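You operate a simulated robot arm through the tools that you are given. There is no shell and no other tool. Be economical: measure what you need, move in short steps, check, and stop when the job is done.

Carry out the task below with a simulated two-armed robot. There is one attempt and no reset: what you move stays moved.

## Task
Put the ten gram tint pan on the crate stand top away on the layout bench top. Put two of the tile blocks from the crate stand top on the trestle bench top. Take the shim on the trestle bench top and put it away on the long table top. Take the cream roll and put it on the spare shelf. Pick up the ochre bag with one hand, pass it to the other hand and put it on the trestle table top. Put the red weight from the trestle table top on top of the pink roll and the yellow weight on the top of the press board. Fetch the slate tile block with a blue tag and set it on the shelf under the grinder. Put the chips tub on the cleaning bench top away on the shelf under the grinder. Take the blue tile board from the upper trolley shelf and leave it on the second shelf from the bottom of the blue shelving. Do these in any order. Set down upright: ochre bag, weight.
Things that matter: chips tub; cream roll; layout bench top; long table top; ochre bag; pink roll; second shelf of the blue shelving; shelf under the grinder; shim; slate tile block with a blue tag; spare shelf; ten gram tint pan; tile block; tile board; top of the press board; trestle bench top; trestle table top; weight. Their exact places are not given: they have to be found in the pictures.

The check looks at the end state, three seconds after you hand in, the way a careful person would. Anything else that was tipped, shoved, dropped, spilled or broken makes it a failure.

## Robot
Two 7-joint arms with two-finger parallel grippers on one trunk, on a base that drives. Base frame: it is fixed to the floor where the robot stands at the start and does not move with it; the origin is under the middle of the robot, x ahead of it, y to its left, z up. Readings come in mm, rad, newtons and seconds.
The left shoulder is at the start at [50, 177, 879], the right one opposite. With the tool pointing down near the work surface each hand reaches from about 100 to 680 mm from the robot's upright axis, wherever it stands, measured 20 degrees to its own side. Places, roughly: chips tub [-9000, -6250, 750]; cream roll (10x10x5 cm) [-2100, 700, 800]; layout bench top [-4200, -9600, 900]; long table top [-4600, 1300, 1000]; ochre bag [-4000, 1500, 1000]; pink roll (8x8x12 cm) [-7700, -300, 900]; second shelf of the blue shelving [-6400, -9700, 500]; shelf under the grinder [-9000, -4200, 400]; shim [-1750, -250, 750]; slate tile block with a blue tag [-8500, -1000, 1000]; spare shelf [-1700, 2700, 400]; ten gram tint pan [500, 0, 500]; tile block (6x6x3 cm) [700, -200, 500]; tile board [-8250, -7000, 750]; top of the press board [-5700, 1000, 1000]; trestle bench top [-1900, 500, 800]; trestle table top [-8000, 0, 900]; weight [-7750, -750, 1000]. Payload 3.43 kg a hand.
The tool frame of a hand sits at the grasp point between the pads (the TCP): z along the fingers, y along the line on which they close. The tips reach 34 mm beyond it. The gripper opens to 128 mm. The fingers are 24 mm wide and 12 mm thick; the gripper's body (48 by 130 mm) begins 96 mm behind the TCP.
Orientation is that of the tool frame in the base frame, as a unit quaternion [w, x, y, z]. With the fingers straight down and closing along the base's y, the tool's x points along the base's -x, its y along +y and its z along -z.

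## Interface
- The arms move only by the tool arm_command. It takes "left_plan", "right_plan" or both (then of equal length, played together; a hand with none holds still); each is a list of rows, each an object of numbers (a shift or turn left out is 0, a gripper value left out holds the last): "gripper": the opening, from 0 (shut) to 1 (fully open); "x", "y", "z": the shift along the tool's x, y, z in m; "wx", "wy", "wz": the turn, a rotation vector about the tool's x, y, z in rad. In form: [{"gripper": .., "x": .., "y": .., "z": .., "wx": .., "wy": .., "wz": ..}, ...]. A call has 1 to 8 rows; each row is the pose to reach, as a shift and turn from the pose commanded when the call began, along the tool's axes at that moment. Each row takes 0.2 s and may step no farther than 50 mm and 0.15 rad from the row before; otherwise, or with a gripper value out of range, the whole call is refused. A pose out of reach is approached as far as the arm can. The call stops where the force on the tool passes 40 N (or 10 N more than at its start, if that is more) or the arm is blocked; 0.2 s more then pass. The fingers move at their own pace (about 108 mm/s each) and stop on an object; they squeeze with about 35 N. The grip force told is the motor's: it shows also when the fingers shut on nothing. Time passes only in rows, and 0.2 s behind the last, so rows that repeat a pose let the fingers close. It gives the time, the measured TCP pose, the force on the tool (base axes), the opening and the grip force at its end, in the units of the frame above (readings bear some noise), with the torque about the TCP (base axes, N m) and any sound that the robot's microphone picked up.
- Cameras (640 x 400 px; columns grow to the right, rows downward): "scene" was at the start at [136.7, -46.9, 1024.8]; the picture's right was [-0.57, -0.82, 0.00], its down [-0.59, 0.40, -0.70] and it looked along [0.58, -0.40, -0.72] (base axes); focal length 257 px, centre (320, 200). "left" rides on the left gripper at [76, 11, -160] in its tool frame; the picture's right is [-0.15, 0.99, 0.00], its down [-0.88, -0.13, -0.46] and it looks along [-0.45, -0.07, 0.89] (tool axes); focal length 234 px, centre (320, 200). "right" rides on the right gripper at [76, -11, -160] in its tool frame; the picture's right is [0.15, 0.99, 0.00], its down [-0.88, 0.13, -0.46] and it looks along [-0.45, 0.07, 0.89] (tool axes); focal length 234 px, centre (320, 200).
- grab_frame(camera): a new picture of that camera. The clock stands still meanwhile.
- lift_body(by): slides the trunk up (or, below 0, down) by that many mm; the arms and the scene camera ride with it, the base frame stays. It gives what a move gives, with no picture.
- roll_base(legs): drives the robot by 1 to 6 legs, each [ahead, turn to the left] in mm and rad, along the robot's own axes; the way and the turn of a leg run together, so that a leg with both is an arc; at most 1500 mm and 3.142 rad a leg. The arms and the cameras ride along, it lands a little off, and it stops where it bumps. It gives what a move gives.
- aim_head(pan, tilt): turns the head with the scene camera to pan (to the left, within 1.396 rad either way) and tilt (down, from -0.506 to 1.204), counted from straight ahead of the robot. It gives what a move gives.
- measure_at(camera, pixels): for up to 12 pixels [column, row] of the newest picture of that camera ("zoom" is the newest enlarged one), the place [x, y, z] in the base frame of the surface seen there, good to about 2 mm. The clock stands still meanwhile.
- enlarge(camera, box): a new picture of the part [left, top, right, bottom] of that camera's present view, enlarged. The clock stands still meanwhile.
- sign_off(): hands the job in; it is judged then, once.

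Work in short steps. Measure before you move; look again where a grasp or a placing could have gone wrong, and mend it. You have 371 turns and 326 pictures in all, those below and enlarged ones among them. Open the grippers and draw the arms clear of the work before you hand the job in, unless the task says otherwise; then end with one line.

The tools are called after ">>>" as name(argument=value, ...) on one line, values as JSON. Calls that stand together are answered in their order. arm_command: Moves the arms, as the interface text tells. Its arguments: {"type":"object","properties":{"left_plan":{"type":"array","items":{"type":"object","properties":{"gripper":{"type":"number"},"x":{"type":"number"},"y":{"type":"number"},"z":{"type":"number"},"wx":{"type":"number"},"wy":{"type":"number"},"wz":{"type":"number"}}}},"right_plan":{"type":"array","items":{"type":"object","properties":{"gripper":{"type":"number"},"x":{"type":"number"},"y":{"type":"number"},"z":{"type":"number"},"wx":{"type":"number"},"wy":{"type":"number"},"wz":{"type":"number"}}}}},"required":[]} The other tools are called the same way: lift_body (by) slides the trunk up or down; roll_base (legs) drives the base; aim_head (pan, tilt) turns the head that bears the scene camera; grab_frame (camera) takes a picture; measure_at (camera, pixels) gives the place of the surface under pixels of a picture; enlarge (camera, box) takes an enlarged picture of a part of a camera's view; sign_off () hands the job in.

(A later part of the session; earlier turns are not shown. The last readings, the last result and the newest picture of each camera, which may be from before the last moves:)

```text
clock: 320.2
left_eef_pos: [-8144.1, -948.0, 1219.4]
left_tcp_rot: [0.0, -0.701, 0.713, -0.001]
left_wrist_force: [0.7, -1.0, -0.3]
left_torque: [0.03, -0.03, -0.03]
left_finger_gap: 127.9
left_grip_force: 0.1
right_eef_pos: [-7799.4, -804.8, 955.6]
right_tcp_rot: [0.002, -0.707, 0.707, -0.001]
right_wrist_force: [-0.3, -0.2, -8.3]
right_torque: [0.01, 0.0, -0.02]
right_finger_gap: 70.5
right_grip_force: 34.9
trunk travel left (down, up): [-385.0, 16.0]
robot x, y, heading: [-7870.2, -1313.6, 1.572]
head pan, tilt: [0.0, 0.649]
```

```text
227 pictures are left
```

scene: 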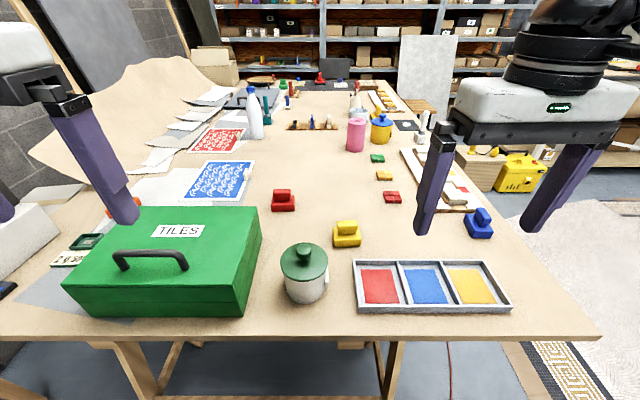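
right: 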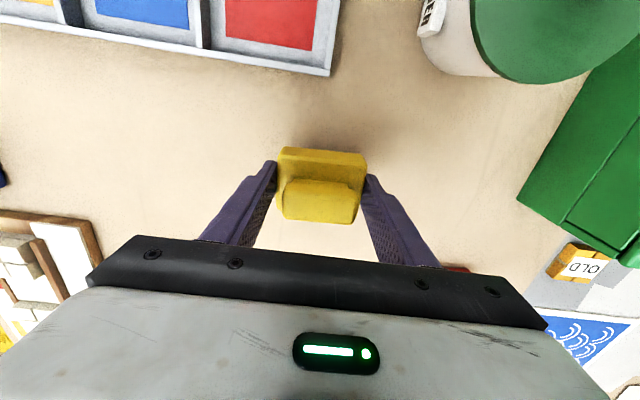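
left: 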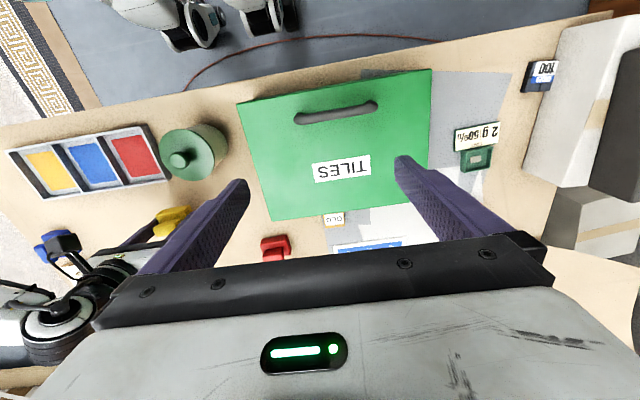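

Resend with smaller right-hand steps.

>>> arm_command(right_plan=[{"z": -0.04}, {"z": -0.08}, {"z": -0.12}, {"z": -0.16}, {"x": 0.025, "y": -0.025, "z": -0.19}, {"x": 0.05, "y": -0.05, "z": -0.2}, {"x": 0.08, "y": -0.08, "z": -0.2}, {"x": 0.11, "y": -0.11, "z": -0.2}], left_plan=[{"gripper": 0.8, "x": -0.033, "y": -0.02, "wy": -0.056}, {"x": -0.066, "y": -0.041, "wy": -0.113}, {"x": -0.099, "y": -0.061, "wy": -0.169}, {"x": -0.132, "y": -0.081, "wy": -0.225}, {"x": -0.165, "y": -0.102, "wy": -0.281, "z": 0.01}, {"x": -0.197, "y": -0.121, "wy": -0.338, "z": 0.035}, {"x": -0.229, "y": -0.14, "wy": -0.394, "z": 0.065}, {"x": -0.258, "y": -0.16, "wy": -0.45, "z": 0.095}])

>>> grab_frame(camera="left")

```text
clock: 322.0
left_eef_pos: [-7980.7, -692.9, 1122.3]
left_tcp_rot: [0.158, -0.683, 0.696, 0.157]
left_wrist_force: [-0.9, 0.1, 0.5]
left_torque: [0.05, 0.03, 0.0]
left_finger_gap: 102.4
left_grip_force: 0.1
right_eef_pos: [-7688.4, -911.7, 1158.1]
right_tcp_rot: [0.002, -0.706, 0.708, 0.001]
right_wrist_force: [0.4, 0.1, -8.3]
right_torque: [-0.02, 0.05, 0.0]
right_finger_gap: 70.3
right_grip_force: 34.5
trunk travel left (down, up): [-385.0, 16.0]
robot x, y, heading: [-7872.5, -1315.5, 1.572]
head pan, tilt: [0.0, 0.649]
```

```text
226 pictures are left
```

left: 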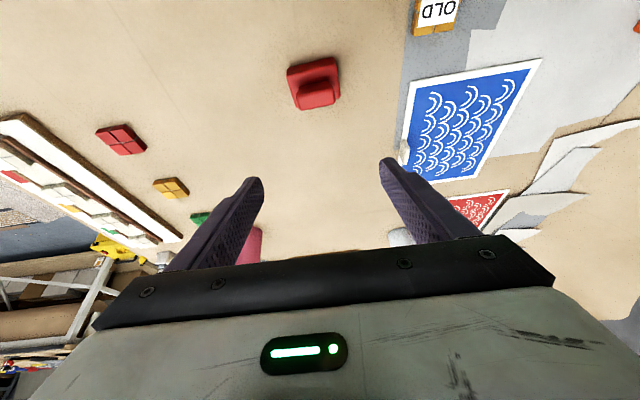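

>>> enlarge(camera="left", box=[270, 40, 360, 120])

>>> measure_at(camera="left", pixels=[[290, 70], [336, 60], [300, 107], [338, 96], [314, 66], [316, 80], [316, 98], [302, 88], [328, 83]])

```text
5.00 times, centred on (315, 80) of left
```

zoom: 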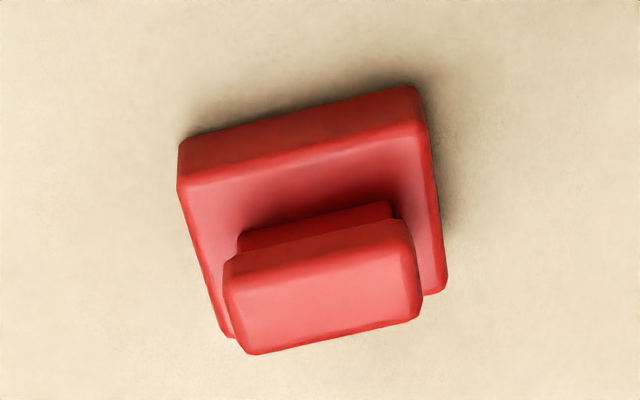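

```text
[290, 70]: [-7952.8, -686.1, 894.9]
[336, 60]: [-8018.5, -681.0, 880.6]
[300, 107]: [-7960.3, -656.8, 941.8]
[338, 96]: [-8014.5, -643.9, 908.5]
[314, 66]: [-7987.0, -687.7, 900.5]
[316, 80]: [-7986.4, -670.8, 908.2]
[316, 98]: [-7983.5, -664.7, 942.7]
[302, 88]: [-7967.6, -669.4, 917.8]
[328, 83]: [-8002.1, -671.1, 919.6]
```

Red base centre ≈(-7984,-665), aligned. Shift 28 mm forward, descend straight to 919, and grip.

>>> arm_command(left_plan=[{"x": -0.025, "y": 0.003, "z": 0.012}, {"x": -0.005, "y": 0.003, "z": 0.055}, {"x": 0.015, "y": 0.003, "z": 0.097}, {"x": 0.035, "y": 0.003, "z": 0.138}, {"x": 0.052, "y": 0.003, "z": 0.172}, {"x": 0.063, "y": 0.003, "z": 0.194}])

>>> grab_frame(camera="left")

>>> enlarge(camera="scene", box=[180, 120, 400, 280])

```text
clock: 323.6
left_eef_pos: [-7975.1, -639.7, 1012.4]
left_tcp_rot: [0.207, -0.67, 0.682, 0.208]
left_wrist_force: [-0.4, 0.0, -0.6]
left_torque: [-0.01, 0.02, -0.02]
left_finger_gap: 102.4
left_grip_force: 0.1
right_eef_pos: [-7684.0, -921.4, 1158.3]
right_tcp_rot: [-0.003, 0.708, -0.707, -0.005]
right_wrist_force: [-0.3, 0.2, -7.9]
right_torque: [0.04, -0.01, 0.03]
right_finger_gap: 70.2
right_grip_force: 35.4
trunk travel left (down, up): [-385.0, 16.0]
robot x, y, heading: [-7873.4, -1312.4, 1.574]
head pan, tilt: [0.0, 0.649]
stopped in row 6 (left hand): the arm was blocked; the commanded pose is now the measured one
```

```text
224 pictures are left
```

left: 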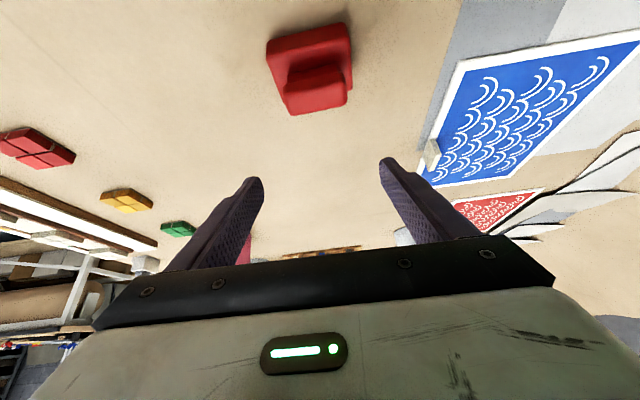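

```text
2.50 times, centred on (290, 200) of scene
```

zoom: 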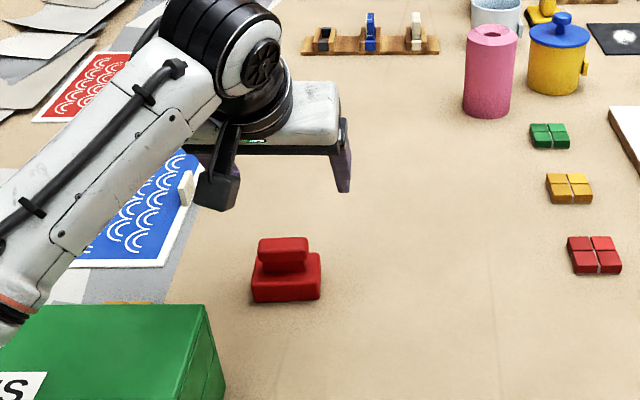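

The left arm got blocked; I check whether its elbow touches the green box.

>>> aim_head(pan=0.5, tilt=0.6)

>>> grab_frame(camera="scene")

```text
clock: 324.5
left_eef_pos: [-7976.8, -639.2, 1011.7]
left_tcp_rot: [0.204, -0.67, 0.683, 0.207]
left_wrist_force: [0.6, 0.2, 0.0]
left_torque: [0.01, 0.0, -0.01]
left_finger_gap: 102.3
left_grip_force: 0.1
right_eef_pos: [-7682.6, -919.3, 1160.6]
right_tcp_rot: [0.002, -0.707, 0.707, 0.007]
right_wrist_force: [-0.2, -0.2, -7.5]
right_torque: [-0.01, 0.01, -0.02]
right_finger_gap: 70.3
right_grip_force: 35.1
trunk travel left (down, up): [-385.0, 16.0]
robot x, y, heading: [-7872.3, -1316.7, 1.566]
head pan, tilt: [0.499, 0.6]
```

```text
222 pictures are left
```

scene: 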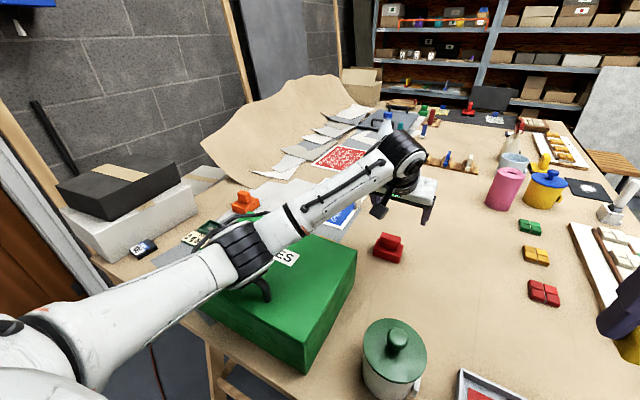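

The left elbow rests by the box's handle. I raise the left hand straight up right away.

>>> arm_command(left_plan=[{"x": -0.022, "z": -0.033}, {"x": -0.045, "z": -0.066}, {"x": -0.067, "z": -0.099}, {"x": -0.09, "z": -0.132}, {"x": -0.112, "z": -0.165}])

>>> grab_frame(camera="scene")

```text
clock: 325.7
left_eef_pos: [-7980.4, -631.5, 1199.0]
left_tcp_rot: [0.2, -0.672, 0.685, 0.199]
left_wrist_force: [-0.4, -0.5, -0.1]
left_torque: [-0.01, 0.0, -0.02]
left_finger_gap: 102.3
left_grip_force: 0.1
right_eef_pos: [-7689.0, -911.4, 1158.4]
right_tcp_rot: [0.001, -0.707, 0.707, 0.0]
right_wrist_force: [0.0, 0.1, -7.3]
right_torque: [0.01, 0.0, -0.01]
right_finger_gap: 70.0
right_grip_force: 34.6
trunk travel left (down, up): [-385.0, 16.0]
robot x, y, heading: [-7870.6, -1316.1, 1.567]
head pan, tilt: [0.499, 0.6]
```

```text
221 pictures are left
```

scene: 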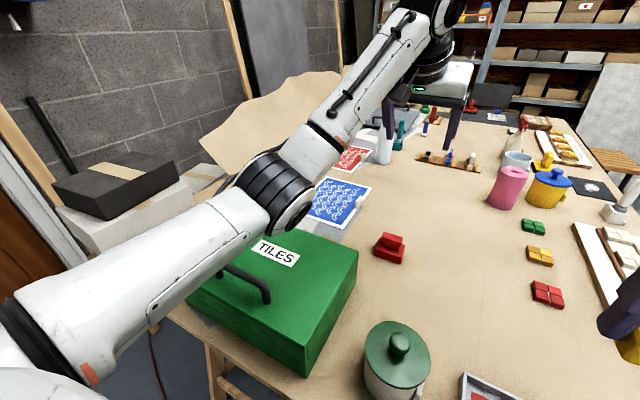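

Check the box against earlier values (right face x≈-8022, near corner y≈-1003).

>>> measure_at(camera="scene", pixels=[[313, 372], [320, 362], [358, 285], [356, 251], [308, 345], [340, 310], [400, 335]])

```text
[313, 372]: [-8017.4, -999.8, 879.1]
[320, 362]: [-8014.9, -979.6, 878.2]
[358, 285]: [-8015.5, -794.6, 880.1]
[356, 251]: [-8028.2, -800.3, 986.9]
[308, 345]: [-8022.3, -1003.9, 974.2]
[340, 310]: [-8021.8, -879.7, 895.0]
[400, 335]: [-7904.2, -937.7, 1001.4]
```

Box unmoved. The left elbow can't pass over the box, so red will be taken by the right hand later; first I'll deliver yellow. Retract the left arm.

>>> arm_command(left_plan=[{"x": 0.037, "z": -0.025, "wy": 0.07}, {"x": 0.074, "z": -0.05, "wy": 0.15}, {"x": 0.111, "z": -0.075, "wy": 0.23}, {"x": 0.148, "z": -0.1, "wy": 0.31}, {"x": 0.185, "y": 0.02, "z": -0.122, "wy": 0.39}, {"x": 0.215, "y": 0.05, "z": -0.14, "wy": 0.47}, {"x": 0.24, "y": 0.08, "z": -0.155, "wy": 0.54}, {"x": 0.26, "y": 0.11, "z": -0.165, "wy": 0.59}])

>>> roll_base(legs=[[-150, 0], [0, -1.571]])

>>> aim_head(pan=0.4, tilt=0.3)

>>> grab_frame(camera="scene")

```text
clock: 327.5
left_eef_pos: [-8095.2, -934.7, 1198.1]
left_tcp_rot: [-0.007, -0.702, 0.713, -0.006]
left_wrist_force: [-0.5, 1.1, 0.7]
left_torque: [-0.04, 0.02, 0.01]
left_finger_gap: 102.4
left_grip_force: 0.0
right_eef_pos: [-7690.7, -910.3, 1158.5]
right_tcp_rot: [0.002, -0.707, 0.707, 0.001]
right_wrist_force: [0.2, 0.2, -8.2]
right_torque: [-0.01, -0.06, -0.01]
right_finger_gap: 70.1
right_grip_force: 34.8
trunk travel left (down, up): [-385.0, 16.0]
robot x, y, heading: [-7871.7, -1318.6, 1.573]
head pan, tilt: [0.499, 0.6]
```

```text
clock: 332.8
left_eef_pos: [-7487.0, -1250.2, 1197.0]
left_tcp_rot: [-0.008, 0.014, 1.0, 0.0]
left_wrist_force: [0.0, 0.1, -0.3]
left_torque: [0.03, -0.01, -0.01]
left_finger_gap: 102.6
left_grip_force: 0.0
right_eef_pos: [-7470.9, -1655.8, 1158.3]
right_tcp_rot: [0.001, 0.006, 1.0, -0.001]
right_wrist_force: [-0.2, -0.2, -8.2]
right_torque: [0.0, 0.0, 0.01]
right_finger_gap: 70.0
right_grip_force: 35.0
trunk travel left (down, up): [-385.0, 16.0]
robot x, y, heading: [-7871.2, -1474.2, -0.02]
head pan, tilt: [0.499, 0.6]
```

```text
clock: 333.6
left_eef_pos: [-7486.9, -1249.5, 1198.2]
left_tcp_rot: [-0.007, 0.014, 1.0, 0.001]
left_wrist_force: [-0.5, -0.4, 0.2]
left_torque: [-0.01, 0.01, 0.03]
left_finger_gap: 102.6
left_grip_force: 0.1
right_eef_pos: [-7468.7, -1655.2, 1158.5]
right_tcp_rot: [0.001, 0.006, 1.0, -0.001]
right_wrist_force: [0.6, 0.7, -8.0]
right_torque: [0.0, 0.02, 0.01]
right_finger_gap: 69.7
right_grip_force: 34.7
trunk travel left (down, up): [-385.0, 16.0]
robot x, y, heading: [-7870.9, -1470.6, -0.015]
head pan, tilt: [0.4, 0.3]
```

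```text
220 pictures are left
```

scene: 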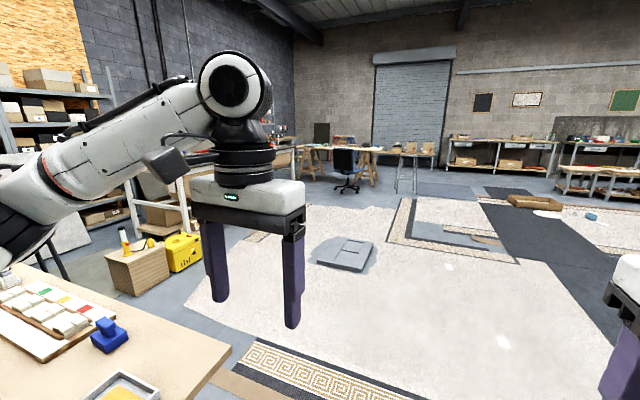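

Drive to (-5560,150) in front of the long table's far left corner where the press board lies.

>>> roll_base(legs=[[970, 0], [0, 0.9], [1500, 0], [600, 0], [0, 0.687]])

>>> aim_head(pan=0.1, tilt=0.5)

>>> grab_frame(camera="scene")

```text
clock: 352.9
left_eef_pos: [-5820.7, 572.1, 1197.7]
left_tcp_rot: [0.006, 0.708, -0.707, 0.005]
left_wrist_force: [-0.2, 1.0, 0.0]
left_torque: [0.05, -0.03, 0.0]
left_finger_gap: 102.2
left_grip_force: 0.0
right_eef_pos: [-5414.5, 601.2, 1158.5]
right_tcp_rot: [-0.002, 0.713, -0.701, 0.0]
right_wrist_force: [-0.2, -0.4, -7.7]
right_torque: [-0.02, -0.03, -0.02]
right_finger_gap: 69.7
right_grip_force: 35.6
trunk travel left (down, up): [-385.0, 16.0]
robot x, y, heading: [-5588.8, 193.4, 1.585]
head pan, tilt: [0.4, 0.3]
```

```text
clock: 353.7
left_eef_pos: [-5819.8, 574.0, 1196.8]
left_tcp_rot: [0.006, 0.708, -0.706, 0.004]
left_wrist_force: [-0.1, -0.7, -0.6]
left_torque: [-0.01, 0.01, -0.02]
left_finger_gap: 102.7
left_grip_force: 0.2
right_eef_pos: [-5415.7, 601.0, 1158.1]
right_tcp_rot: [-0.001, 0.713, -0.701, 0.0]
right_wrist_force: [0.4, 1.0, -7.5]
right_torque: [-0.03, -0.02, -0.02]
right_finger_gap: 69.8
right_grip_force: 35.3
trunk travel left (down, up): [-385.0, 16.0]
robot x, y, heading: [-5585.7, 195.0, 1.583]
head pan, tilt: [0.099, 0.499]
```

```text
219 pictures are left
```

scene: 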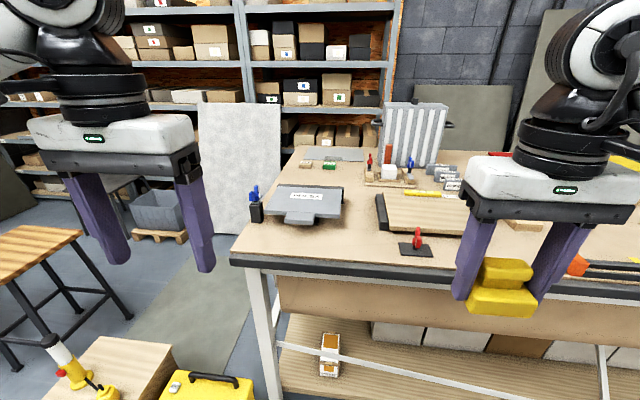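

Zoom on the press board and measure it.

>>> enlarge(camera="scene", box=[230, 140, 480, 280])

>>> measure_at(camera="scene", pixels=[[272, 208], [338, 214], [282, 187], [343, 190], [300, 206], [305, 195], [298, 219], [235, 262], [430, 272], [385, 225], [465, 222]])

```text
2.56 times, centred on (355, 210) of scene
```

zoom: 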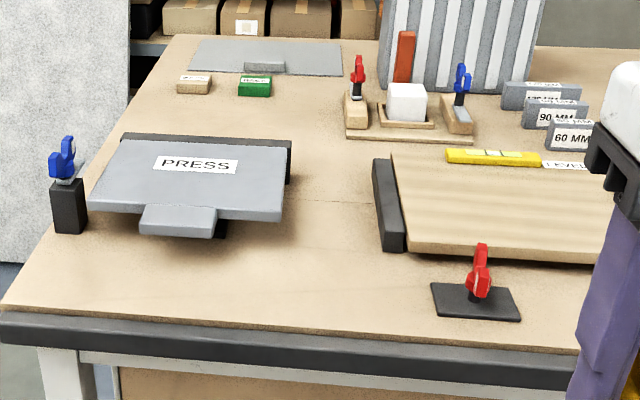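

```text
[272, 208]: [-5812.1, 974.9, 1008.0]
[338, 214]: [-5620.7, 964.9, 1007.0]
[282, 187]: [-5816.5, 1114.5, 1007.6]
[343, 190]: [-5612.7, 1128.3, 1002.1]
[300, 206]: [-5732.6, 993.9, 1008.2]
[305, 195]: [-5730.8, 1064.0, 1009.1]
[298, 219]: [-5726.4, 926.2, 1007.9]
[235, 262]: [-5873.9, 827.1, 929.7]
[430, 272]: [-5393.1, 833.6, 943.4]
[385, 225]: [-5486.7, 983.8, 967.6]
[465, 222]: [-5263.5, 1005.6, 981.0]
```

The press board top is x -5820..-5610, y 965..1130, z 1008. Drive closer and turn slightly left so the right hand faces it.

>>> roll_base(legs=[[350, 0], [0, 0.3]])

```text
clock: 356.9
left_eef_pos: [-5927.6, 831.3, 1195.1]
left_tcp_rot: [0.006, 0.807, -0.59, 0.007]
left_wrist_force: [-0.2, 0.6, 0.1]
left_torque: [0.01, -0.03, 0.02]
left_finger_gap: 102.4
left_grip_force: 0.1
right_eef_pos: [-5550.3, 980.3, 1159.0]
right_tcp_rot: [-0.001, 0.811, -0.585, 0.001]
right_wrist_force: [-0.4, -0.4, -8.6]
right_torque: [0.04, -0.02, 0.03]
right_finger_gap: 69.5
right_grip_force: 34.9
trunk travel left (down, up): [-385.0, 16.0]
robot x, y, heading: [-5594.1, 539.6, 1.888]
head pan, tilt: [0.099, 0.499]
```

Move the right hand over the board's centre, aligning it, and down to 1075.

>>> arm_command(right_plan=[{"x": -0.02, "y": 0.025, "wz": 0.06}, {"x": -0.042, "y": 0.05, "wz": 0.12}, {"x": -0.065, "y": 0.078, "wz": 0.18}, {"x": -0.09, "y": 0.106, "wz": 0.24}, {"x": -0.1137, "y": 0.136, "wz": 0.32}, {"x": -0.1137, "y": 0.136, "z": 0.03, "wz": 0.32}, {"x": -0.1137, "y": 0.136, "z": 0.06, "wz": 0.32}, {"x": -0.1137, "y": 0.136, "z": 0.084, "wz": 0.32}])

>>> grab_frame(camera="right")

```text
clock: 358.7
left_eef_pos: [-5926.6, 831.5, 1197.4]
left_tcp_rot: [0.006, 0.806, -0.591, 0.006]
left_wrist_force: [-0.2, -0.3, 0.3]
left_torque: [0.02, 0.0, 0.01]
left_finger_gap: 102.6
left_grip_force: 0.0
right_eef_pos: [-5715.6, 1045.4, 1074.5]
right_tcp_rot: [0.002, -0.707, 0.707, 0.0]
right_wrist_force: [0.8, 0.3, -7.7]
right_torque: [-0.04, 0.03, 0.01]
right_finger_gap: 69.9
right_grip_force: 34.6
trunk travel left (down, up): [-385.0, 16.0]
robot x, y, heading: [-5596.5, 540.7, 1.887]
head pan, tilt: [0.099, 0.499]
```

```text
217 pictures are left
```

right: 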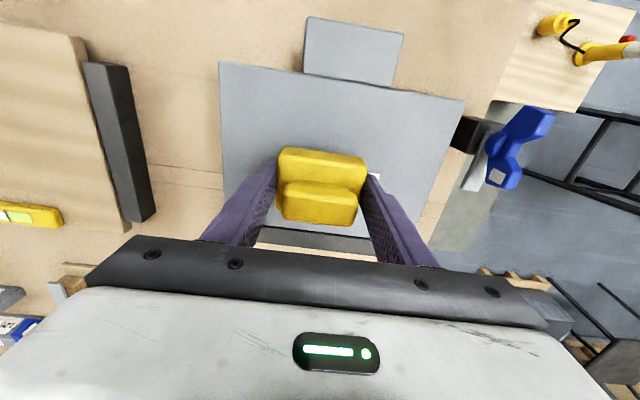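

Centred on the board. Lower 26 mm gently, release, and rise.

>>> arm_command(right_plan=[{"z": 0.012}, {"z": 0.022}, {"z": 0.026}, {"z": 0.026, "gripper": 0.8}, {"z": 0.026}, {"z": 0.0}, {"z": -0.04}, {"z": -0.085}])

>>> grab_frame(camera="right")

```text
clock: 360.5
left_eef_pos: [-5927.4, 829.3, 1198.0]
left_tcp_rot: [0.005, 0.806, -0.592, 0.006]
left_wrist_force: [0.3, 0.0, -0.2]
left_torque: [0.0, -0.04, 0.03]
left_finger_gap: 102.5
left_grip_force: 0.0
right_eef_pos: [-5714.9, 1041.8, 1161.4]
right_tcp_rot: [-0.002, 0.707, -0.707, -0.001]
right_wrist_force: [0.2, -0.2, 0.3]
right_torque: [0.02, 0.01, 0.02]
right_finger_gap: 102.3
right_grip_force: 0.0
trunk travel left (down, up): [-385.0, 16.0]
robot x, y, heading: [-5593.3, 539.9, 1.89]
head pan, tilt: [0.099, 0.499]
```

```text
216 pictures are left
```

right: 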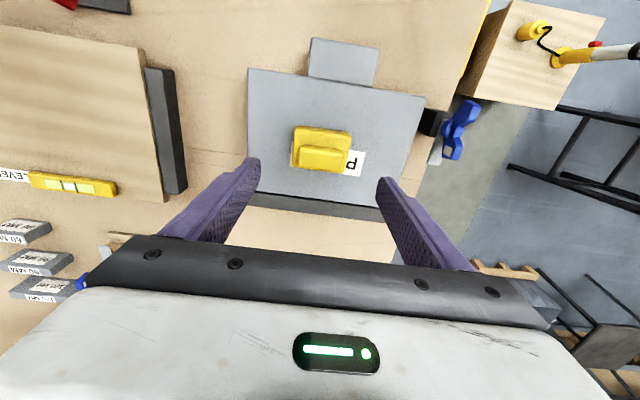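

Yellow sits on the press board. Retract the right hand, and drive back to the trestle table's left end.

>>> arm_command(right_plan=[{"x": 0.015, "y": -0.035, "wz": -0.06}, {"x": 0.03, "y": -0.07, "wz": -0.13}, {"x": 0.045, "y": -0.105, "wz": -0.2}, {"x": 0.06, "y": -0.14, "wz": -0.27}, {"x": 0.075, "y": -0.165, "wz": -0.32}])

>>> roll_base(legs=[[0, -0.3], [-350, 0], [0, 2.457], [1500, 0], [624, 0], [0, -0.905]])

```text
clock: 361.7
left_eef_pos: [-5927.6, 830.5, 1197.7]
left_tcp_rot: [0.006, 0.806, -0.592, 0.005]
left_wrist_force: [-0.2, 0.6, -0.8]
left_torque: [0.04, 0.02, -0.02]
left_finger_gap: 102.3
left_grip_force: 0.1
right_eef_pos: [-5549.8, 970.2, 1157.3]
right_tcp_rot: [-0.002, 0.812, -0.584, -0.002]
right_wrist_force: [0.0, -0.6, -0.3]
right_torque: [0.01, -0.01, -0.05]
right_finger_gap: 102.1
right_grip_force: 0.1
trunk travel left (down, up): [-385.0, 16.0]
robot x, y, heading: [-5597.4, 539.5, 1.893]
head pan, tilt: [0.099, 0.499]
```

```text
clock: 383.4
left_eef_pos: [-7282.5, -1720.2, 1199.4]
left_tcp_rot: [0.001, 1.0, -0.02, 0.007]
left_wrist_force: [-0.5, -0.5, 0.3]
left_torque: [-0.01, 0.01, -0.01]
left_finger_gap: 102.5
left_grip_force: 0.1
right_eef_pos: [-7287.7, -1318.5, 1157.7]
right_tcp_rot: [-0.001, 1.0, -0.012, -0.002]
right_wrist_force: [-0.2, -0.2, 0.6]
right_torque: [-0.04, 0.0, -0.03]
right_finger_gap: 102.4
right_grip_force: 0.0
trunk travel left (down, up): [-385.0, 16.0]
robot x, y, heading: [-6900.4, -1508.6, 3.119]
head pan, tilt: [0.099, 0.499]
```

Continue to (-7880,-1320), facing the table end.

>>> roll_base(legs=[[975, 0], [0, -1.548], [165, 0]])

>>> aim_head(pan=-0.05, tilt=0.65)

>>> grab_frame(camera="scene")

```text
clock: 393.2
left_eef_pos: [-8114.5, -952.1, 1196.9]
left_tcp_rot: [0.007, 0.709, -0.706, 0.006]
left_wrist_force: [-0.4, 0.4, 0.6]
left_torque: [-0.02, 0.01, -0.02]
left_finger_gap: 102.5
left_grip_force: 0.0
right_eef_pos: [-7714.0, -931.2, 1156.5]
right_tcp_rot: [-0.001, 0.715, -0.699, 0.0]
right_wrist_force: [1.1, 0.0, -0.5]
right_torque: [-0.01, 0.0, 0.06]
right_finger_gap: 102.5
right_grip_force: 0.2
trunk travel left (down, up): [-385.0, 16.0]
robot x, y, heading: [-7884.1, -1331.5, 1.59]
head pan, tilt: [0.099, 0.499]
```

```text
clock: 393.9
left_eef_pos: [-8115.6, -952.5, 1197.2]
left_tcp_rot: [0.006, 0.709, -0.705, 0.005]
left_wrist_force: [0.2, -0.5, -0.8]
left_torque: [-0.02, 0.02, 0.0]
left_finger_gap: 102.6
left_grip_force: 0.0
right_eef_pos: [-7715.3, -929.7, 1158.3]
right_tcp_rot: [-0.002, 0.715, -0.699, 0.0]
right_wrist_force: [-0.3, -1.0, 0.5]
right_torque: [-0.03, 0.01, -0.02]
right_finger_gap: 102.4
right_grip_force: 0.0
trunk travel left (down, up): [-385.0, 16.0]
robot x, y, heading: [-7883.9, -1327.3, 1.591]
head pan, tilt: [-0.051, 0.649]
```

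```text
215 pictures are left
```

scene: 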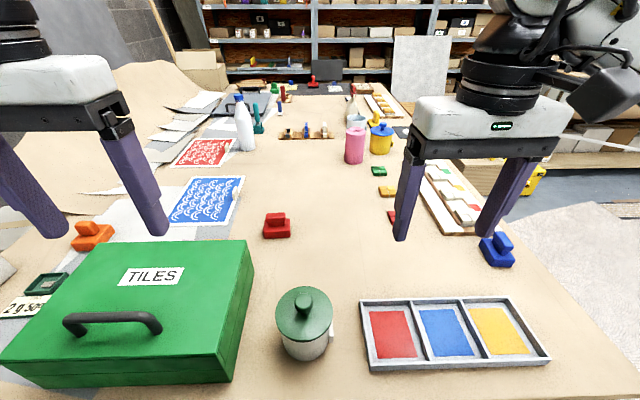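

Move the right hand over red with a 0.5 tilt, the left shifting out of the way.

>>> arm_command(right_plan=[{"x": -0.031, "y": 0.033, "wy": -0.0625}, {"x": -0.062, "y": 0.066, "wy": -0.125}, {"x": -0.093, "y": 0.099, "wy": -0.1875}, {"x": -0.123, "y": 0.132, "wy": -0.25}, {"x": -0.154, "y": 0.165, "wy": -0.3125}, {"x": -0.185, "y": 0.198, "wy": -0.375}, {"x": -0.216, "y": 0.231, "wy": -0.4375}, {"x": -0.246, "y": 0.2635, "wy": -0.5}], left_plan=[{"x": 0.02, "y": 0.015}, {"x": 0.04, "y": 0.03}, {"x": 0.05, "y": 0.045}, {"x": 0.05, "y": 0.06}, {"x": 0.05, "y": 0.07}, {"x": 0.05, "y": 0.07}, {"x": 0.05, "y": 0.07}, {"x": 0.05, "y": 0.07}])

>>> grab_frame(camera="right")

>>> grab_frame(camera="scene")

```text
clock: 395.8
left_eef_pos: [-8186.2, -1003.0, 1197.7]
left_tcp_rot: [0.006, 0.709, -0.705, 0.005]
left_wrist_force: [0.5, 0.3, 0.0]
left_torque: [0.02, -0.02, -0.01]
left_finger_gap: 102.6
left_grip_force: 0.1
right_eef_pos: [-7983.2, -689.3, 1156.2]
right_tcp_rot: [-0.177, 0.693, -0.676, -0.178]
right_wrist_force: [0.2, 0.1, -0.2]
right_torque: [0.0, -0.02, -0.03]
right_finger_gap: 102.2
right_grip_force: 0.0
trunk travel left (down, up): [-385.0, 16.0]
robot x, y, heading: [-7885.5, -1327.3, 1.592]
head pan, tilt: [-0.051, 0.649]
```

```text
214 pictures are left
```

right: 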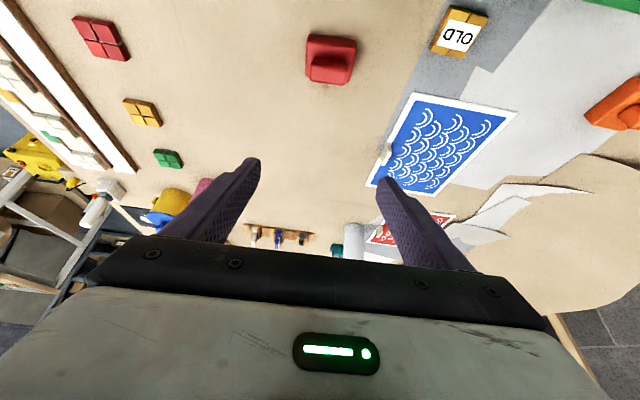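

```text
213 pictures are left
```

scene: 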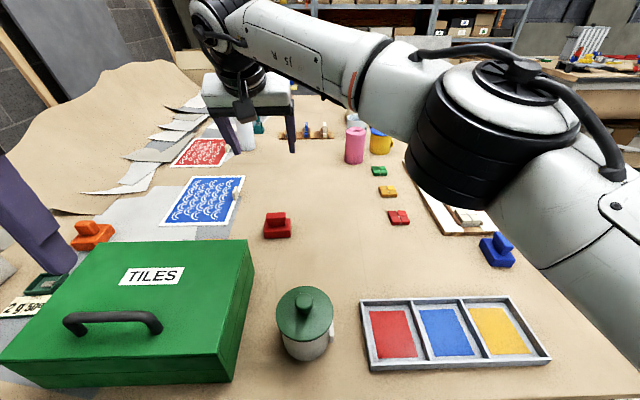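

The right elbow stays clear. Forward 24 mm and straight down to 919.

>>> arm_command(right_plan=[{"x": -0.005, "z": 0.045}, {"x": 0.016, "z": 0.083}, {"x": 0.037, "z": 0.12}, {"x": 0.058, "z": 0.157}, {"x": 0.077, "z": 0.192}, {"x": 0.0925, "z": 0.219}])

>>> grab_frame(camera="right")

>>> grab_frame(camera="scene")

```text
clock: 397.1
left_eef_pos: [-8184.3, -1002.7, 1198.1]
left_tcp_rot: [0.006, 0.71, -0.704, 0.006]
left_wrist_force: [-0.2, -1.1, -0.2]
left_torque: [0.02, -0.03, 0.0]
left_finger_gap: 102.4
left_grip_force: 0.0
right_eef_pos: [-7965.9, -652.2, 927.8]
right_tcp_rot: [0.181, -0.682, 0.686, 0.18]
right_wrist_force: [-1.8, 0.2, 2.5]
right_torque: [0.14, 0.27, 0.03]
right_finger_gap: 103.6
right_grip_force: 0.9
trunk travel left (down, up): [-385.0, 16.0]
robot x, y, heading: [-7885.7, -1329.8, 1.59]
head pan, tilt: [-0.051, 0.649]
```

```text
212 pictures are left
```

right: 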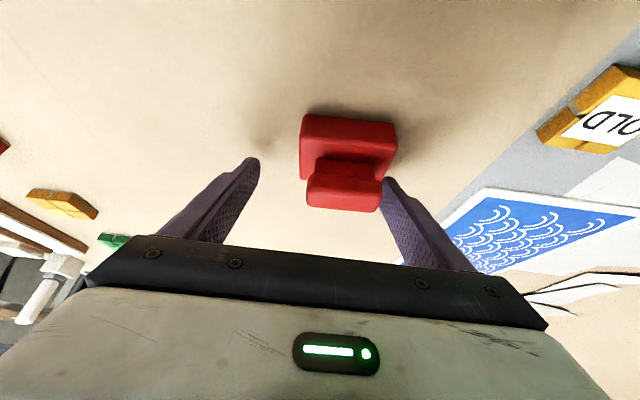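

```text
211 pictures are left
```

scene: 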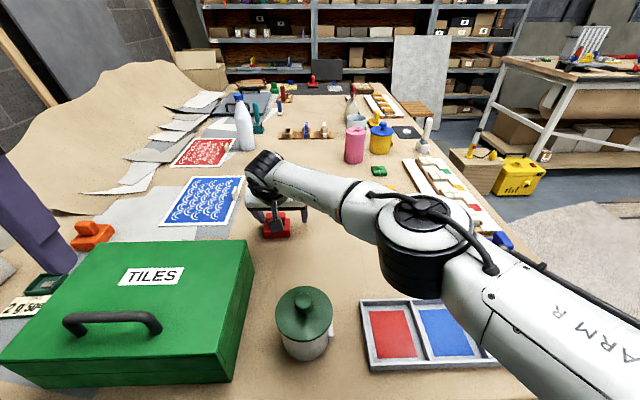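

The hand drifted 18 mm sideways and touches red's edge. Shift +18 mm along tool y and 12 mm back.

>>> arm_command(right_plan=[{"y": 0.01}, {"y": 0.018}, {"x": 0.0105, "y": 0.018, "z": -0.006}])

>>> enlarge(camera="right", box=[200, 80, 440, 240])

>>> measure_at(camera="scene", pixels=[[425, 290], [400, 285], [450, 300], [385, 315]])

```text
clock: 398.1
left_eef_pos: [-8184.2, -1001.5, 1196.3]
left_tcp_rot: [0.007, 0.709, -0.705, 0.005]
left_wrist_force: [-0.3, -0.7, 0.6]
left_torque: [0.02, -0.01, -0.01]
left_finger_gap: 102.7
left_grip_force: 0.1
right_eef_pos: [-7957.6, -655.8, 917.7]
right_tcp_rot: [0.186, -0.671, 0.698, 0.166]
right_wrist_force: [-0.4, -0.4, 0.0]
right_torque: [0.0, 0.01, -0.01]
right_finger_gap: 103.0
right_grip_force: 0.4
right hand out of reach, approached as far as the arm can: row 2
trunk travel left (down, up): [-385.0, 16.0]
robot x, y, heading: [-7885.3, -1330.2, 1.593]
head pan, tilt: [-0.051, 0.649]
stopped in row 3 (right hand): the arm was blocked; the commanded pose is now the measured one
```

```text
2.50 times, centred on (320, 160) of right
```

zoom: 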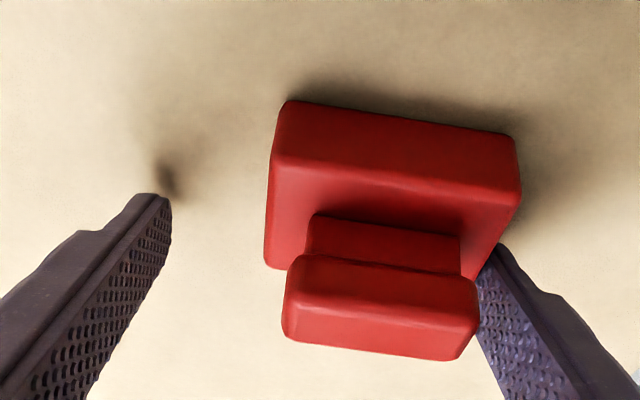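

```text
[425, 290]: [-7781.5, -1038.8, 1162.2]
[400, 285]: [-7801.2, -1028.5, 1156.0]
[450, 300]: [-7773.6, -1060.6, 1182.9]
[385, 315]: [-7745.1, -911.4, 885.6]
```

The arm is at its crossing limit, so I rotate the base left by 0.04 rad to swing the hand 26 mm onto red's centreline.

>>> roll_base(legs=[[0, 0.04]])

>>> enlarge(camera="right", box=[200, 80, 440, 240])

```text
clock: 398.9
left_eef_pos: [-8197.8, -1013.9, 1198.2]
left_tcp_rot: [0.006, 0.722, -0.692, 0.005]
left_wrist_force: [-0.2, 0.5, 1.3]
left_torque: [0.01, 0.01, 0.02]
left_finger_gap: 102.4
left_grip_force: 0.1
right_eef_pos: [-7983.2, -657.6, 919.6]
right_tcp_rot: [0.183, -0.684, 0.685, 0.17]
right_wrist_force: [0.1, -0.4, 0.0]
right_torque: [0.0, 0.0, -0.01]
right_finger_gap: 102.4
right_grip_force: 0.1
trunk travel left (down, up): [-385.0, 16.0]
robot x, y, heading: [-7889.0, -1328.4, 1.627]
head pan, tilt: [-0.051, 0.649]
```

```text
2.50 times, centred on (320, 160) of right
```

zoom: 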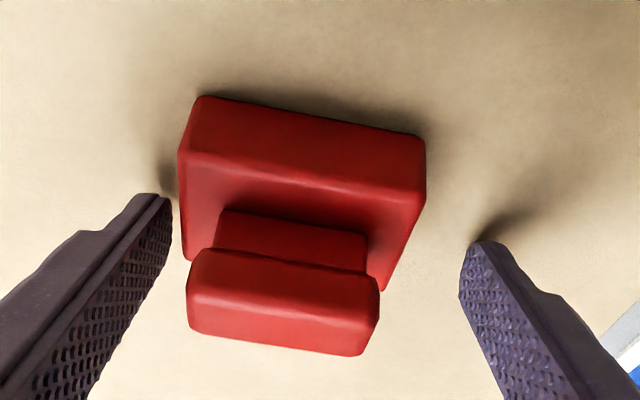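

Red is between the fingers. Close and lift 60 mm.

>>> arm_command(right_plan=[{"gripper": 0}, {"gripper": 0}, {"gripper": 0}, {"gripper": 0}])

>>> arm_command(right_plan=[{"x": -0.019, "z": -0.035}, {"x": -0.038, "z": -0.07}])

>>> grab_frame(camera="right")

```text
clock: 399.9
left_eef_pos: [-8196.9, -1014.2, 1198.4]
left_tcp_rot: [0.007, 0.722, -0.692, 0.004]
left_wrist_force: [0.5, -0.2, 0.4]
left_torque: [0.03, -0.02, 0.01]
left_finger_gap: 102.4
left_grip_force: 0.1
right_eef_pos: [-7982.3, -658.0, 919.1]
right_tcp_rot: [0.183, -0.684, 0.686, 0.17]
right_wrist_force: [3.8, 1.9, 0.3]
right_torque: [0.27, 0.19, -0.13]
right_finger_gap: 70.1
right_grip_force: 35.2
trunk travel left (down, up): [-385.0, 16.0]
robot x, y, heading: [-7882.4, -1329.7, 1.627]
head pan, tilt: [-0.051, 0.649]
```

```text
clock: 400.5
left_eef_pos: [-8197.0, -1013.7, 1198.1]
left_tcp_rot: [0.006, 0.722, -0.692, 0.005]
left_wrist_force: [-0.5, -0.2, 0.4]
left_torque: [0.0, 0.0, 0.01]
left_finger_gap: 102.5
left_grip_force: 0.1
right_eef_pos: [-7987.2, -659.4, 998.8]
right_tcp_rot: [0.182, -0.685, 0.685, 0.169]
right_wrist_force: [-0.1, 0.3, -6.8]
right_torque: [0.1, -0.02, -0.01]
right_finger_gap: 69.8
right_grip_force: 35.2
trunk travel left (down, up): [-385.0, 16.0]
robot x, y, heading: [-7887.0, -1329.6, 1.63]
head pan, tilt: [-0.051, 0.649]
```

```text
208 pictures are left
```

right: 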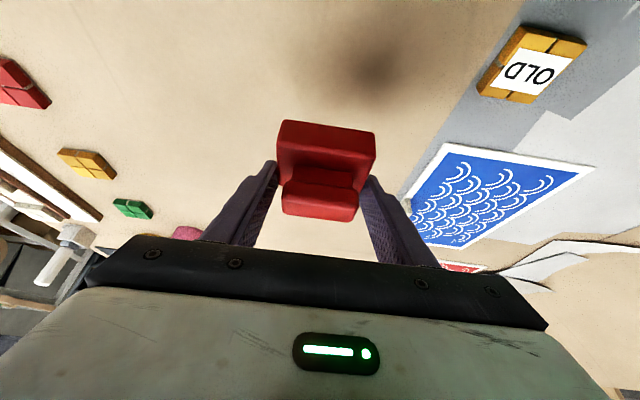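

Red held. Lift it and draw it back and to the right.

>>> arm_command(right_plan=[{"x": -0.02, "z": -0.036}, {"x": -0.04, "z": -0.072}, {"x": -0.06, "z": -0.108}, {"x": -0.077, "z": -0.14}, {"x": -0.042, "y": -0.025, "z": -0.159}, {"x": -0.007, "y": -0.05, "z": -0.178}, {"x": 0.028, "y": -0.075, "z": -0.197}, {"x": 0.063, "y": -0.1, "z": -0.216}])

>>> roll_base(legs=[[-120, 0]])

```text
clock: 402.3
left_eef_pos: [-8197.3, -1014.0, 1197.8]
left_tcp_rot: [0.007, 0.722, -0.692, 0.004]
left_wrist_force: [-0.1, -0.3, 0.5]
left_torque: [0.03, 0.0, -0.01]
left_finger_gap: 102.3
left_grip_force: 0.0
right_eef_pos: [-7890.5, -818.5, 1155.6]
right_tcp_rot: [0.183, -0.684, 0.686, 0.171]
right_wrist_force: [0.2, -0.6, -7.7]
right_torque: [0.08, 0.02, 0.01]
right_finger_gap: 69.7
right_grip_force: 34.9
right hand out of reach, approached as far as the arm can: row 3, 4
trunk travel left (down, up): [-385.0, 16.0]
robot x, y, heading: [-7888.0, -1329.7, 1.627]
head pan, tilt: [-0.051, 0.649]
```

```text
clock: 403.6
left_eef_pos: [-8191.3, -1132.1, 1197.9]
left_tcp_rot: [0.006, 0.722, -0.691, 0.005]
left_wrist_force: [-0.1, 0.4, -0.4]
left_torque: [0.04, 0.01, 0.02]
left_finger_gap: 102.7
left_grip_force: 0.0
right_eef_pos: [-7884.8, -936.1, 1154.9]
right_tcp_rot: [0.182, -0.684, 0.685, 0.17]
right_wrist_force: [0.8, -0.4, -7.2]
right_torque: [0.11, -0.01, 0.01]
right_finger_gap: 69.7
right_grip_force: 35.3
trunk travel left (down, up): [-385.0, 16.0]
robot x, y, heading: [-7874.3, -1453.4, 1.631]
head pan, tilt: [-0.051, 0.649]
```

Next the slate block with the left hand: move the red weight further right, drive to x≈-8450 and face the table.

>>> arm_command(right_plan=[{"y": -0.04}, {"y": -0.08}, {"x": 0.03, "y": -0.12, "z": -0.016}, {"x": 0.06, "y": -0.15, "z": -0.033}])

>>> roll_base(legs=[[0, 1.51], [580, 0], [0, -1.571]])

>>> aim_head(pan=0.2, tilt=0.7)

>>> grab_frame(camera="scene")

```text
refused: row 3 steps farther than a row can; nothing moved
```

```text
clock: 414.5
left_eef_pos: [-8759.5, -1132.4, 1198.8]
left_tcp_rot: [-0.007, -0.706, 0.709, -0.004]
left_wrist_force: [0.0, 0.0, -0.1]
left_torque: [-0.01, 0.0, -0.02]
left_finger_gap: 102.4
left_grip_force: 0.1
right_eef_pos: [-8445.9, -951.8, 1155.2]
right_tcp_rot: [0.186, -0.668, 0.701, 0.165]
right_wrist_force: [-0.8, 0.4, -8.5]
right_torque: [0.09, 0.01, -0.01]
right_finger_gap: 69.8
right_grip_force: 34.6
trunk travel left (down, up): [-385.0, 16.0]
robot x, y, heading: [-8460.8, -1465.5, 1.583]
head pan, tilt: [-0.051, 0.649]
```

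```text
clock: 415.3
left_eef_pos: [-8760.5, -1131.9, 1199.0]
left_tcp_rot: [-0.007, -0.706, 0.708, -0.004]
left_wrist_force: [0.9, -0.6, 0.2]
left_torque: [0.02, 0.0, 0.01]
left_finger_gap: 102.3
left_grip_force: 0.1
right_eef_pos: [-8445.7, -951.6, 1153.8]
right_tcp_rot: [0.186, -0.668, 0.701, 0.165]
right_wrist_force: [0.6, -0.1, -7.9]
right_torque: [0.03, 0.03, -0.03]
right_finger_gap: 69.9
right_grip_force: 34.6
trunk travel left (down, up): [-385.0, 16.0]
robot x, y, heading: [-8461.0, -1464.0, 1.581]
head pan, tilt: [0.201, 0.7]
```

```text
207 pictures are left
```

scene: 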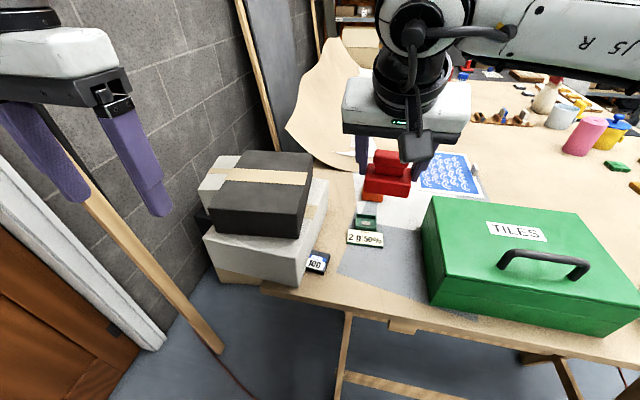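

Zoom on the small tagged block at (318,263).

>>> enlarge(camera="scene", box=[270, 220, 390, 310])

>>> measure_at(camera="zoom", pixels=[[195, 195], [240, 210], [250, 180], [305, 200], [290, 245], [245, 280], [185, 265], [215, 225], [270, 270], [230, 300], [160, 280]])

```text
4.44 times, centred on (330, 265) of scene
```

zoom: 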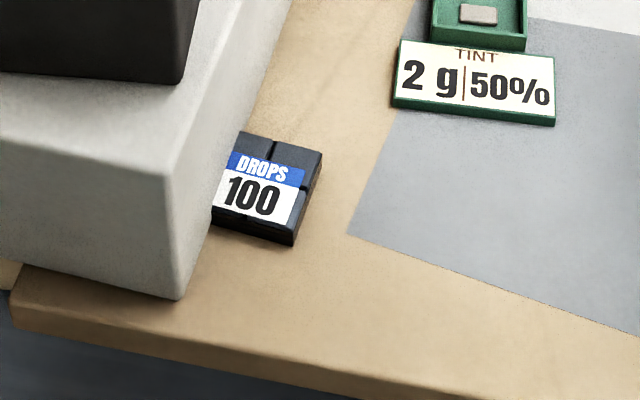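

```text
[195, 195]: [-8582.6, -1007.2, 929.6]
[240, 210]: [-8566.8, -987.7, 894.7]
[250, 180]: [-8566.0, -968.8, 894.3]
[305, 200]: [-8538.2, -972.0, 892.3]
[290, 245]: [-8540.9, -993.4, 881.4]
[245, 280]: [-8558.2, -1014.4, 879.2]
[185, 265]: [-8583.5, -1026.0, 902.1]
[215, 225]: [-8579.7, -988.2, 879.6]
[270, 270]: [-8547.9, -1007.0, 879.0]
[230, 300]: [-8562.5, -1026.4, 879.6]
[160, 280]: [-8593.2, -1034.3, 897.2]
```

The block ("DROPS 100", blue tag) sits close beside the white box. I measure its corners.

>>> measure_at(camera="zoom", pixels=[[248, 137], [315, 154], [292, 234], [216, 208], [230, 165], [222, 150], [210, 225], [255, 125], [190, 85], [200, 60], [320, 170], [178, 40]])

```text
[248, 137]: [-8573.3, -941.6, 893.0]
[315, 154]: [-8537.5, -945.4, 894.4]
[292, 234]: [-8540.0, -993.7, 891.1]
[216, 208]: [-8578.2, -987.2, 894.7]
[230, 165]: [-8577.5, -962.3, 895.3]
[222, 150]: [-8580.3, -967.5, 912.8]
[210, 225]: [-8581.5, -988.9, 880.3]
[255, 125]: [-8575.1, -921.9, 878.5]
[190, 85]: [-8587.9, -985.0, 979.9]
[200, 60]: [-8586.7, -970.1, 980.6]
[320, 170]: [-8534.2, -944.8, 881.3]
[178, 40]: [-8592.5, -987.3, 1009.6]
```

I check the leaning wooden strip near the left hand, and first move the red weight further right to make room.

>>> measure_at(camera="scene", pixels=[[110, 215], [150, 265], [190, 310], [215, 348], [130, 300], [60, 200]])

>>> arm_command(right_plan=[{"y": -0.04}, {"y": -0.08}, {"y": -0.12}, {"y": -0.16}, {"x": 0.035, "y": -0.18, "z": -0.019}, {"x": 0.07, "y": -0.2, "z": -0.038}])

```text
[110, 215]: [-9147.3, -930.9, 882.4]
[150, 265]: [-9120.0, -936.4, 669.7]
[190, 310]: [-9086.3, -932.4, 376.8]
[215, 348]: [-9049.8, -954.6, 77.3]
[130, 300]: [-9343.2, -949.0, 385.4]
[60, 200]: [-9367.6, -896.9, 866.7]
```

```text
clock: 416.7
left_eef_pos: [-8758.8, -1132.7, 1198.7]
left_tcp_rot: [-0.006, -0.705, 0.709, -0.003]
left_wrist_force: [-0.5, -0.1, -0.5]
left_torque: [0.01, -0.02, -0.01]
left_finger_gap: 102.4
left_grip_force: 0.0
right_eef_pos: [-8250.5, -1040.8, 1154.6]
right_tcp_rot: [0.186, -0.668, 0.702, 0.165]
right_wrist_force: [-0.3, 0.4, -8.1]
right_torque: [0.03, 0.02, 0.02]
right_finger_gap: 69.9
right_grip_force: 34.4
trunk travel left (down, up): [-385.0, 16.0]
robot x, y, heading: [-8462.7, -1462.9, 1.579]
head pan, tilt: [0.201, 0.7]
```

Now the left hand: go toward the block while yawing it left (first 1.2 rad).

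>>> arm_command(left_plan=[{"x": -0.02, "y": -0.025, "wz": -0.148, "gripper": 0.62}, {"x": -0.041, "y": -0.051, "wz": -0.296}, {"x": -0.062, "y": -0.076, "wz": -0.444}, {"x": -0.083, "y": -0.102, "wz": -0.592}, {"x": -0.104, "y": -0.127, "wz": -0.74}, {"x": -0.125, "y": -0.153, "wz": -0.888}, {"x": -0.146, "y": -0.178, "wz": -1.036}, {"x": -0.166, "y": -0.19, "wz": -1.184}])

>>> arm_command(left_plan=[{"wz": -0.14}, {"wz": -0.28}, {"wz": -0.385}])

>>> grab_frame(camera="left")

```text
clock: 418.5
left_eef_pos: [-8569.1, -968.0, 1193.3]
left_tcp_rot: [0.009, 0.981, -0.193, 0.001]
left_wrist_force: [0.3, -0.8, -0.3]
left_torque: [-0.01, -0.03, 0.02]
left_finger_gap: 79.2
left_grip_force: 0.1
right_eef_pos: [-8250.7, -1040.7, 1154.0]
right_tcp_rot: [0.186, -0.668, 0.701, 0.165]
right_wrist_force: [-1.1, -0.5, -8.3]
right_torque: [0.07, -0.01, 0.02]
right_finger_gap: 69.7
right_grip_force: 36.1
trunk travel left (down, up): [-385.0, 16.0]
robot x, y, heading: [-8462.4, -1465.5, 1.582]
head pan, tilt: [0.201, 0.7]
```

```text
clock: 419.3
left_eef_pos: [-8570.3, -967.7, 1194.3]
left_tcp_rot: [0.007, 1.0, -0.002, -0.002]
left_wrist_force: [0.3, 0.1, 0.1]
left_torque: [0.02, -0.03, -0.01]
left_finger_gap: 79.4
left_grip_force: 0.2
right_eef_pos: [-8250.3, -1040.5, 1153.9]
right_tcp_rot: [0.186, -0.667, 0.702, 0.165]
right_wrist_force: [-0.6, 0.0, -9.0]
right_torque: [0.03, -0.01, -0.05]
right_finger_gap: 69.6
right_grip_force: 35.4
trunk travel left (down, up): [-385.0, 16.0]
robot x, y, heading: [-8464.6, -1465.3, 1.583]
head pan, tilt: [0.201, 0.7]
```

```text
205 pictures are left
```

left: 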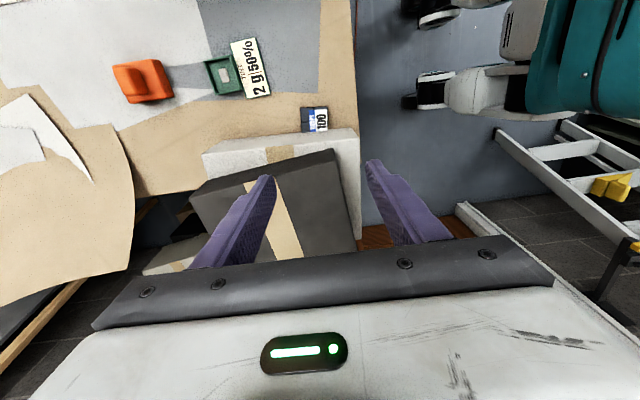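

Measure the block and adjacent box face in this view.

>>> enlarge(camera="left", box=[280, 90, 360, 150])

>>> measure_at(camera="left", pixels=[[303, 110], [326, 108], [327, 130], [305, 132], [315, 130], [315, 138], [320, 145], [335, 150], [313, 134], [330, 160]])

```text
6.67 times, centred on (320, 120) of left
```

zoom: 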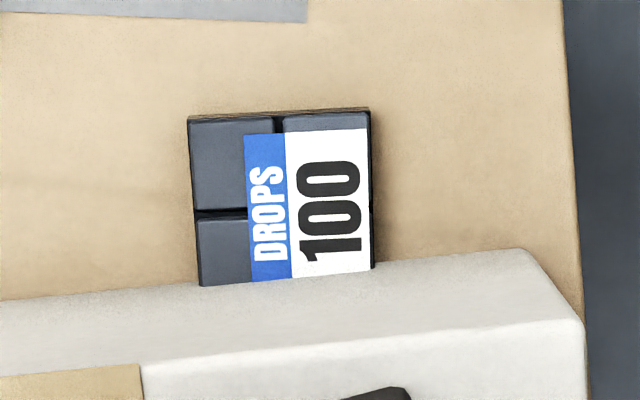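

```text
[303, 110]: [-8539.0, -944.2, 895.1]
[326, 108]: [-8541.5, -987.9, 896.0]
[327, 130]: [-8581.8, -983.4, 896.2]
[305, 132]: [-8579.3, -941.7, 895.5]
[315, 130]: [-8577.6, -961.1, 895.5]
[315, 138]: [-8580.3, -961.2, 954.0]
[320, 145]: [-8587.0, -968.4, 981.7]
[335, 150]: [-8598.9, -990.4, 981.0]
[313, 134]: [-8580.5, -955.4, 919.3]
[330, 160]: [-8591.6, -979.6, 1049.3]
```

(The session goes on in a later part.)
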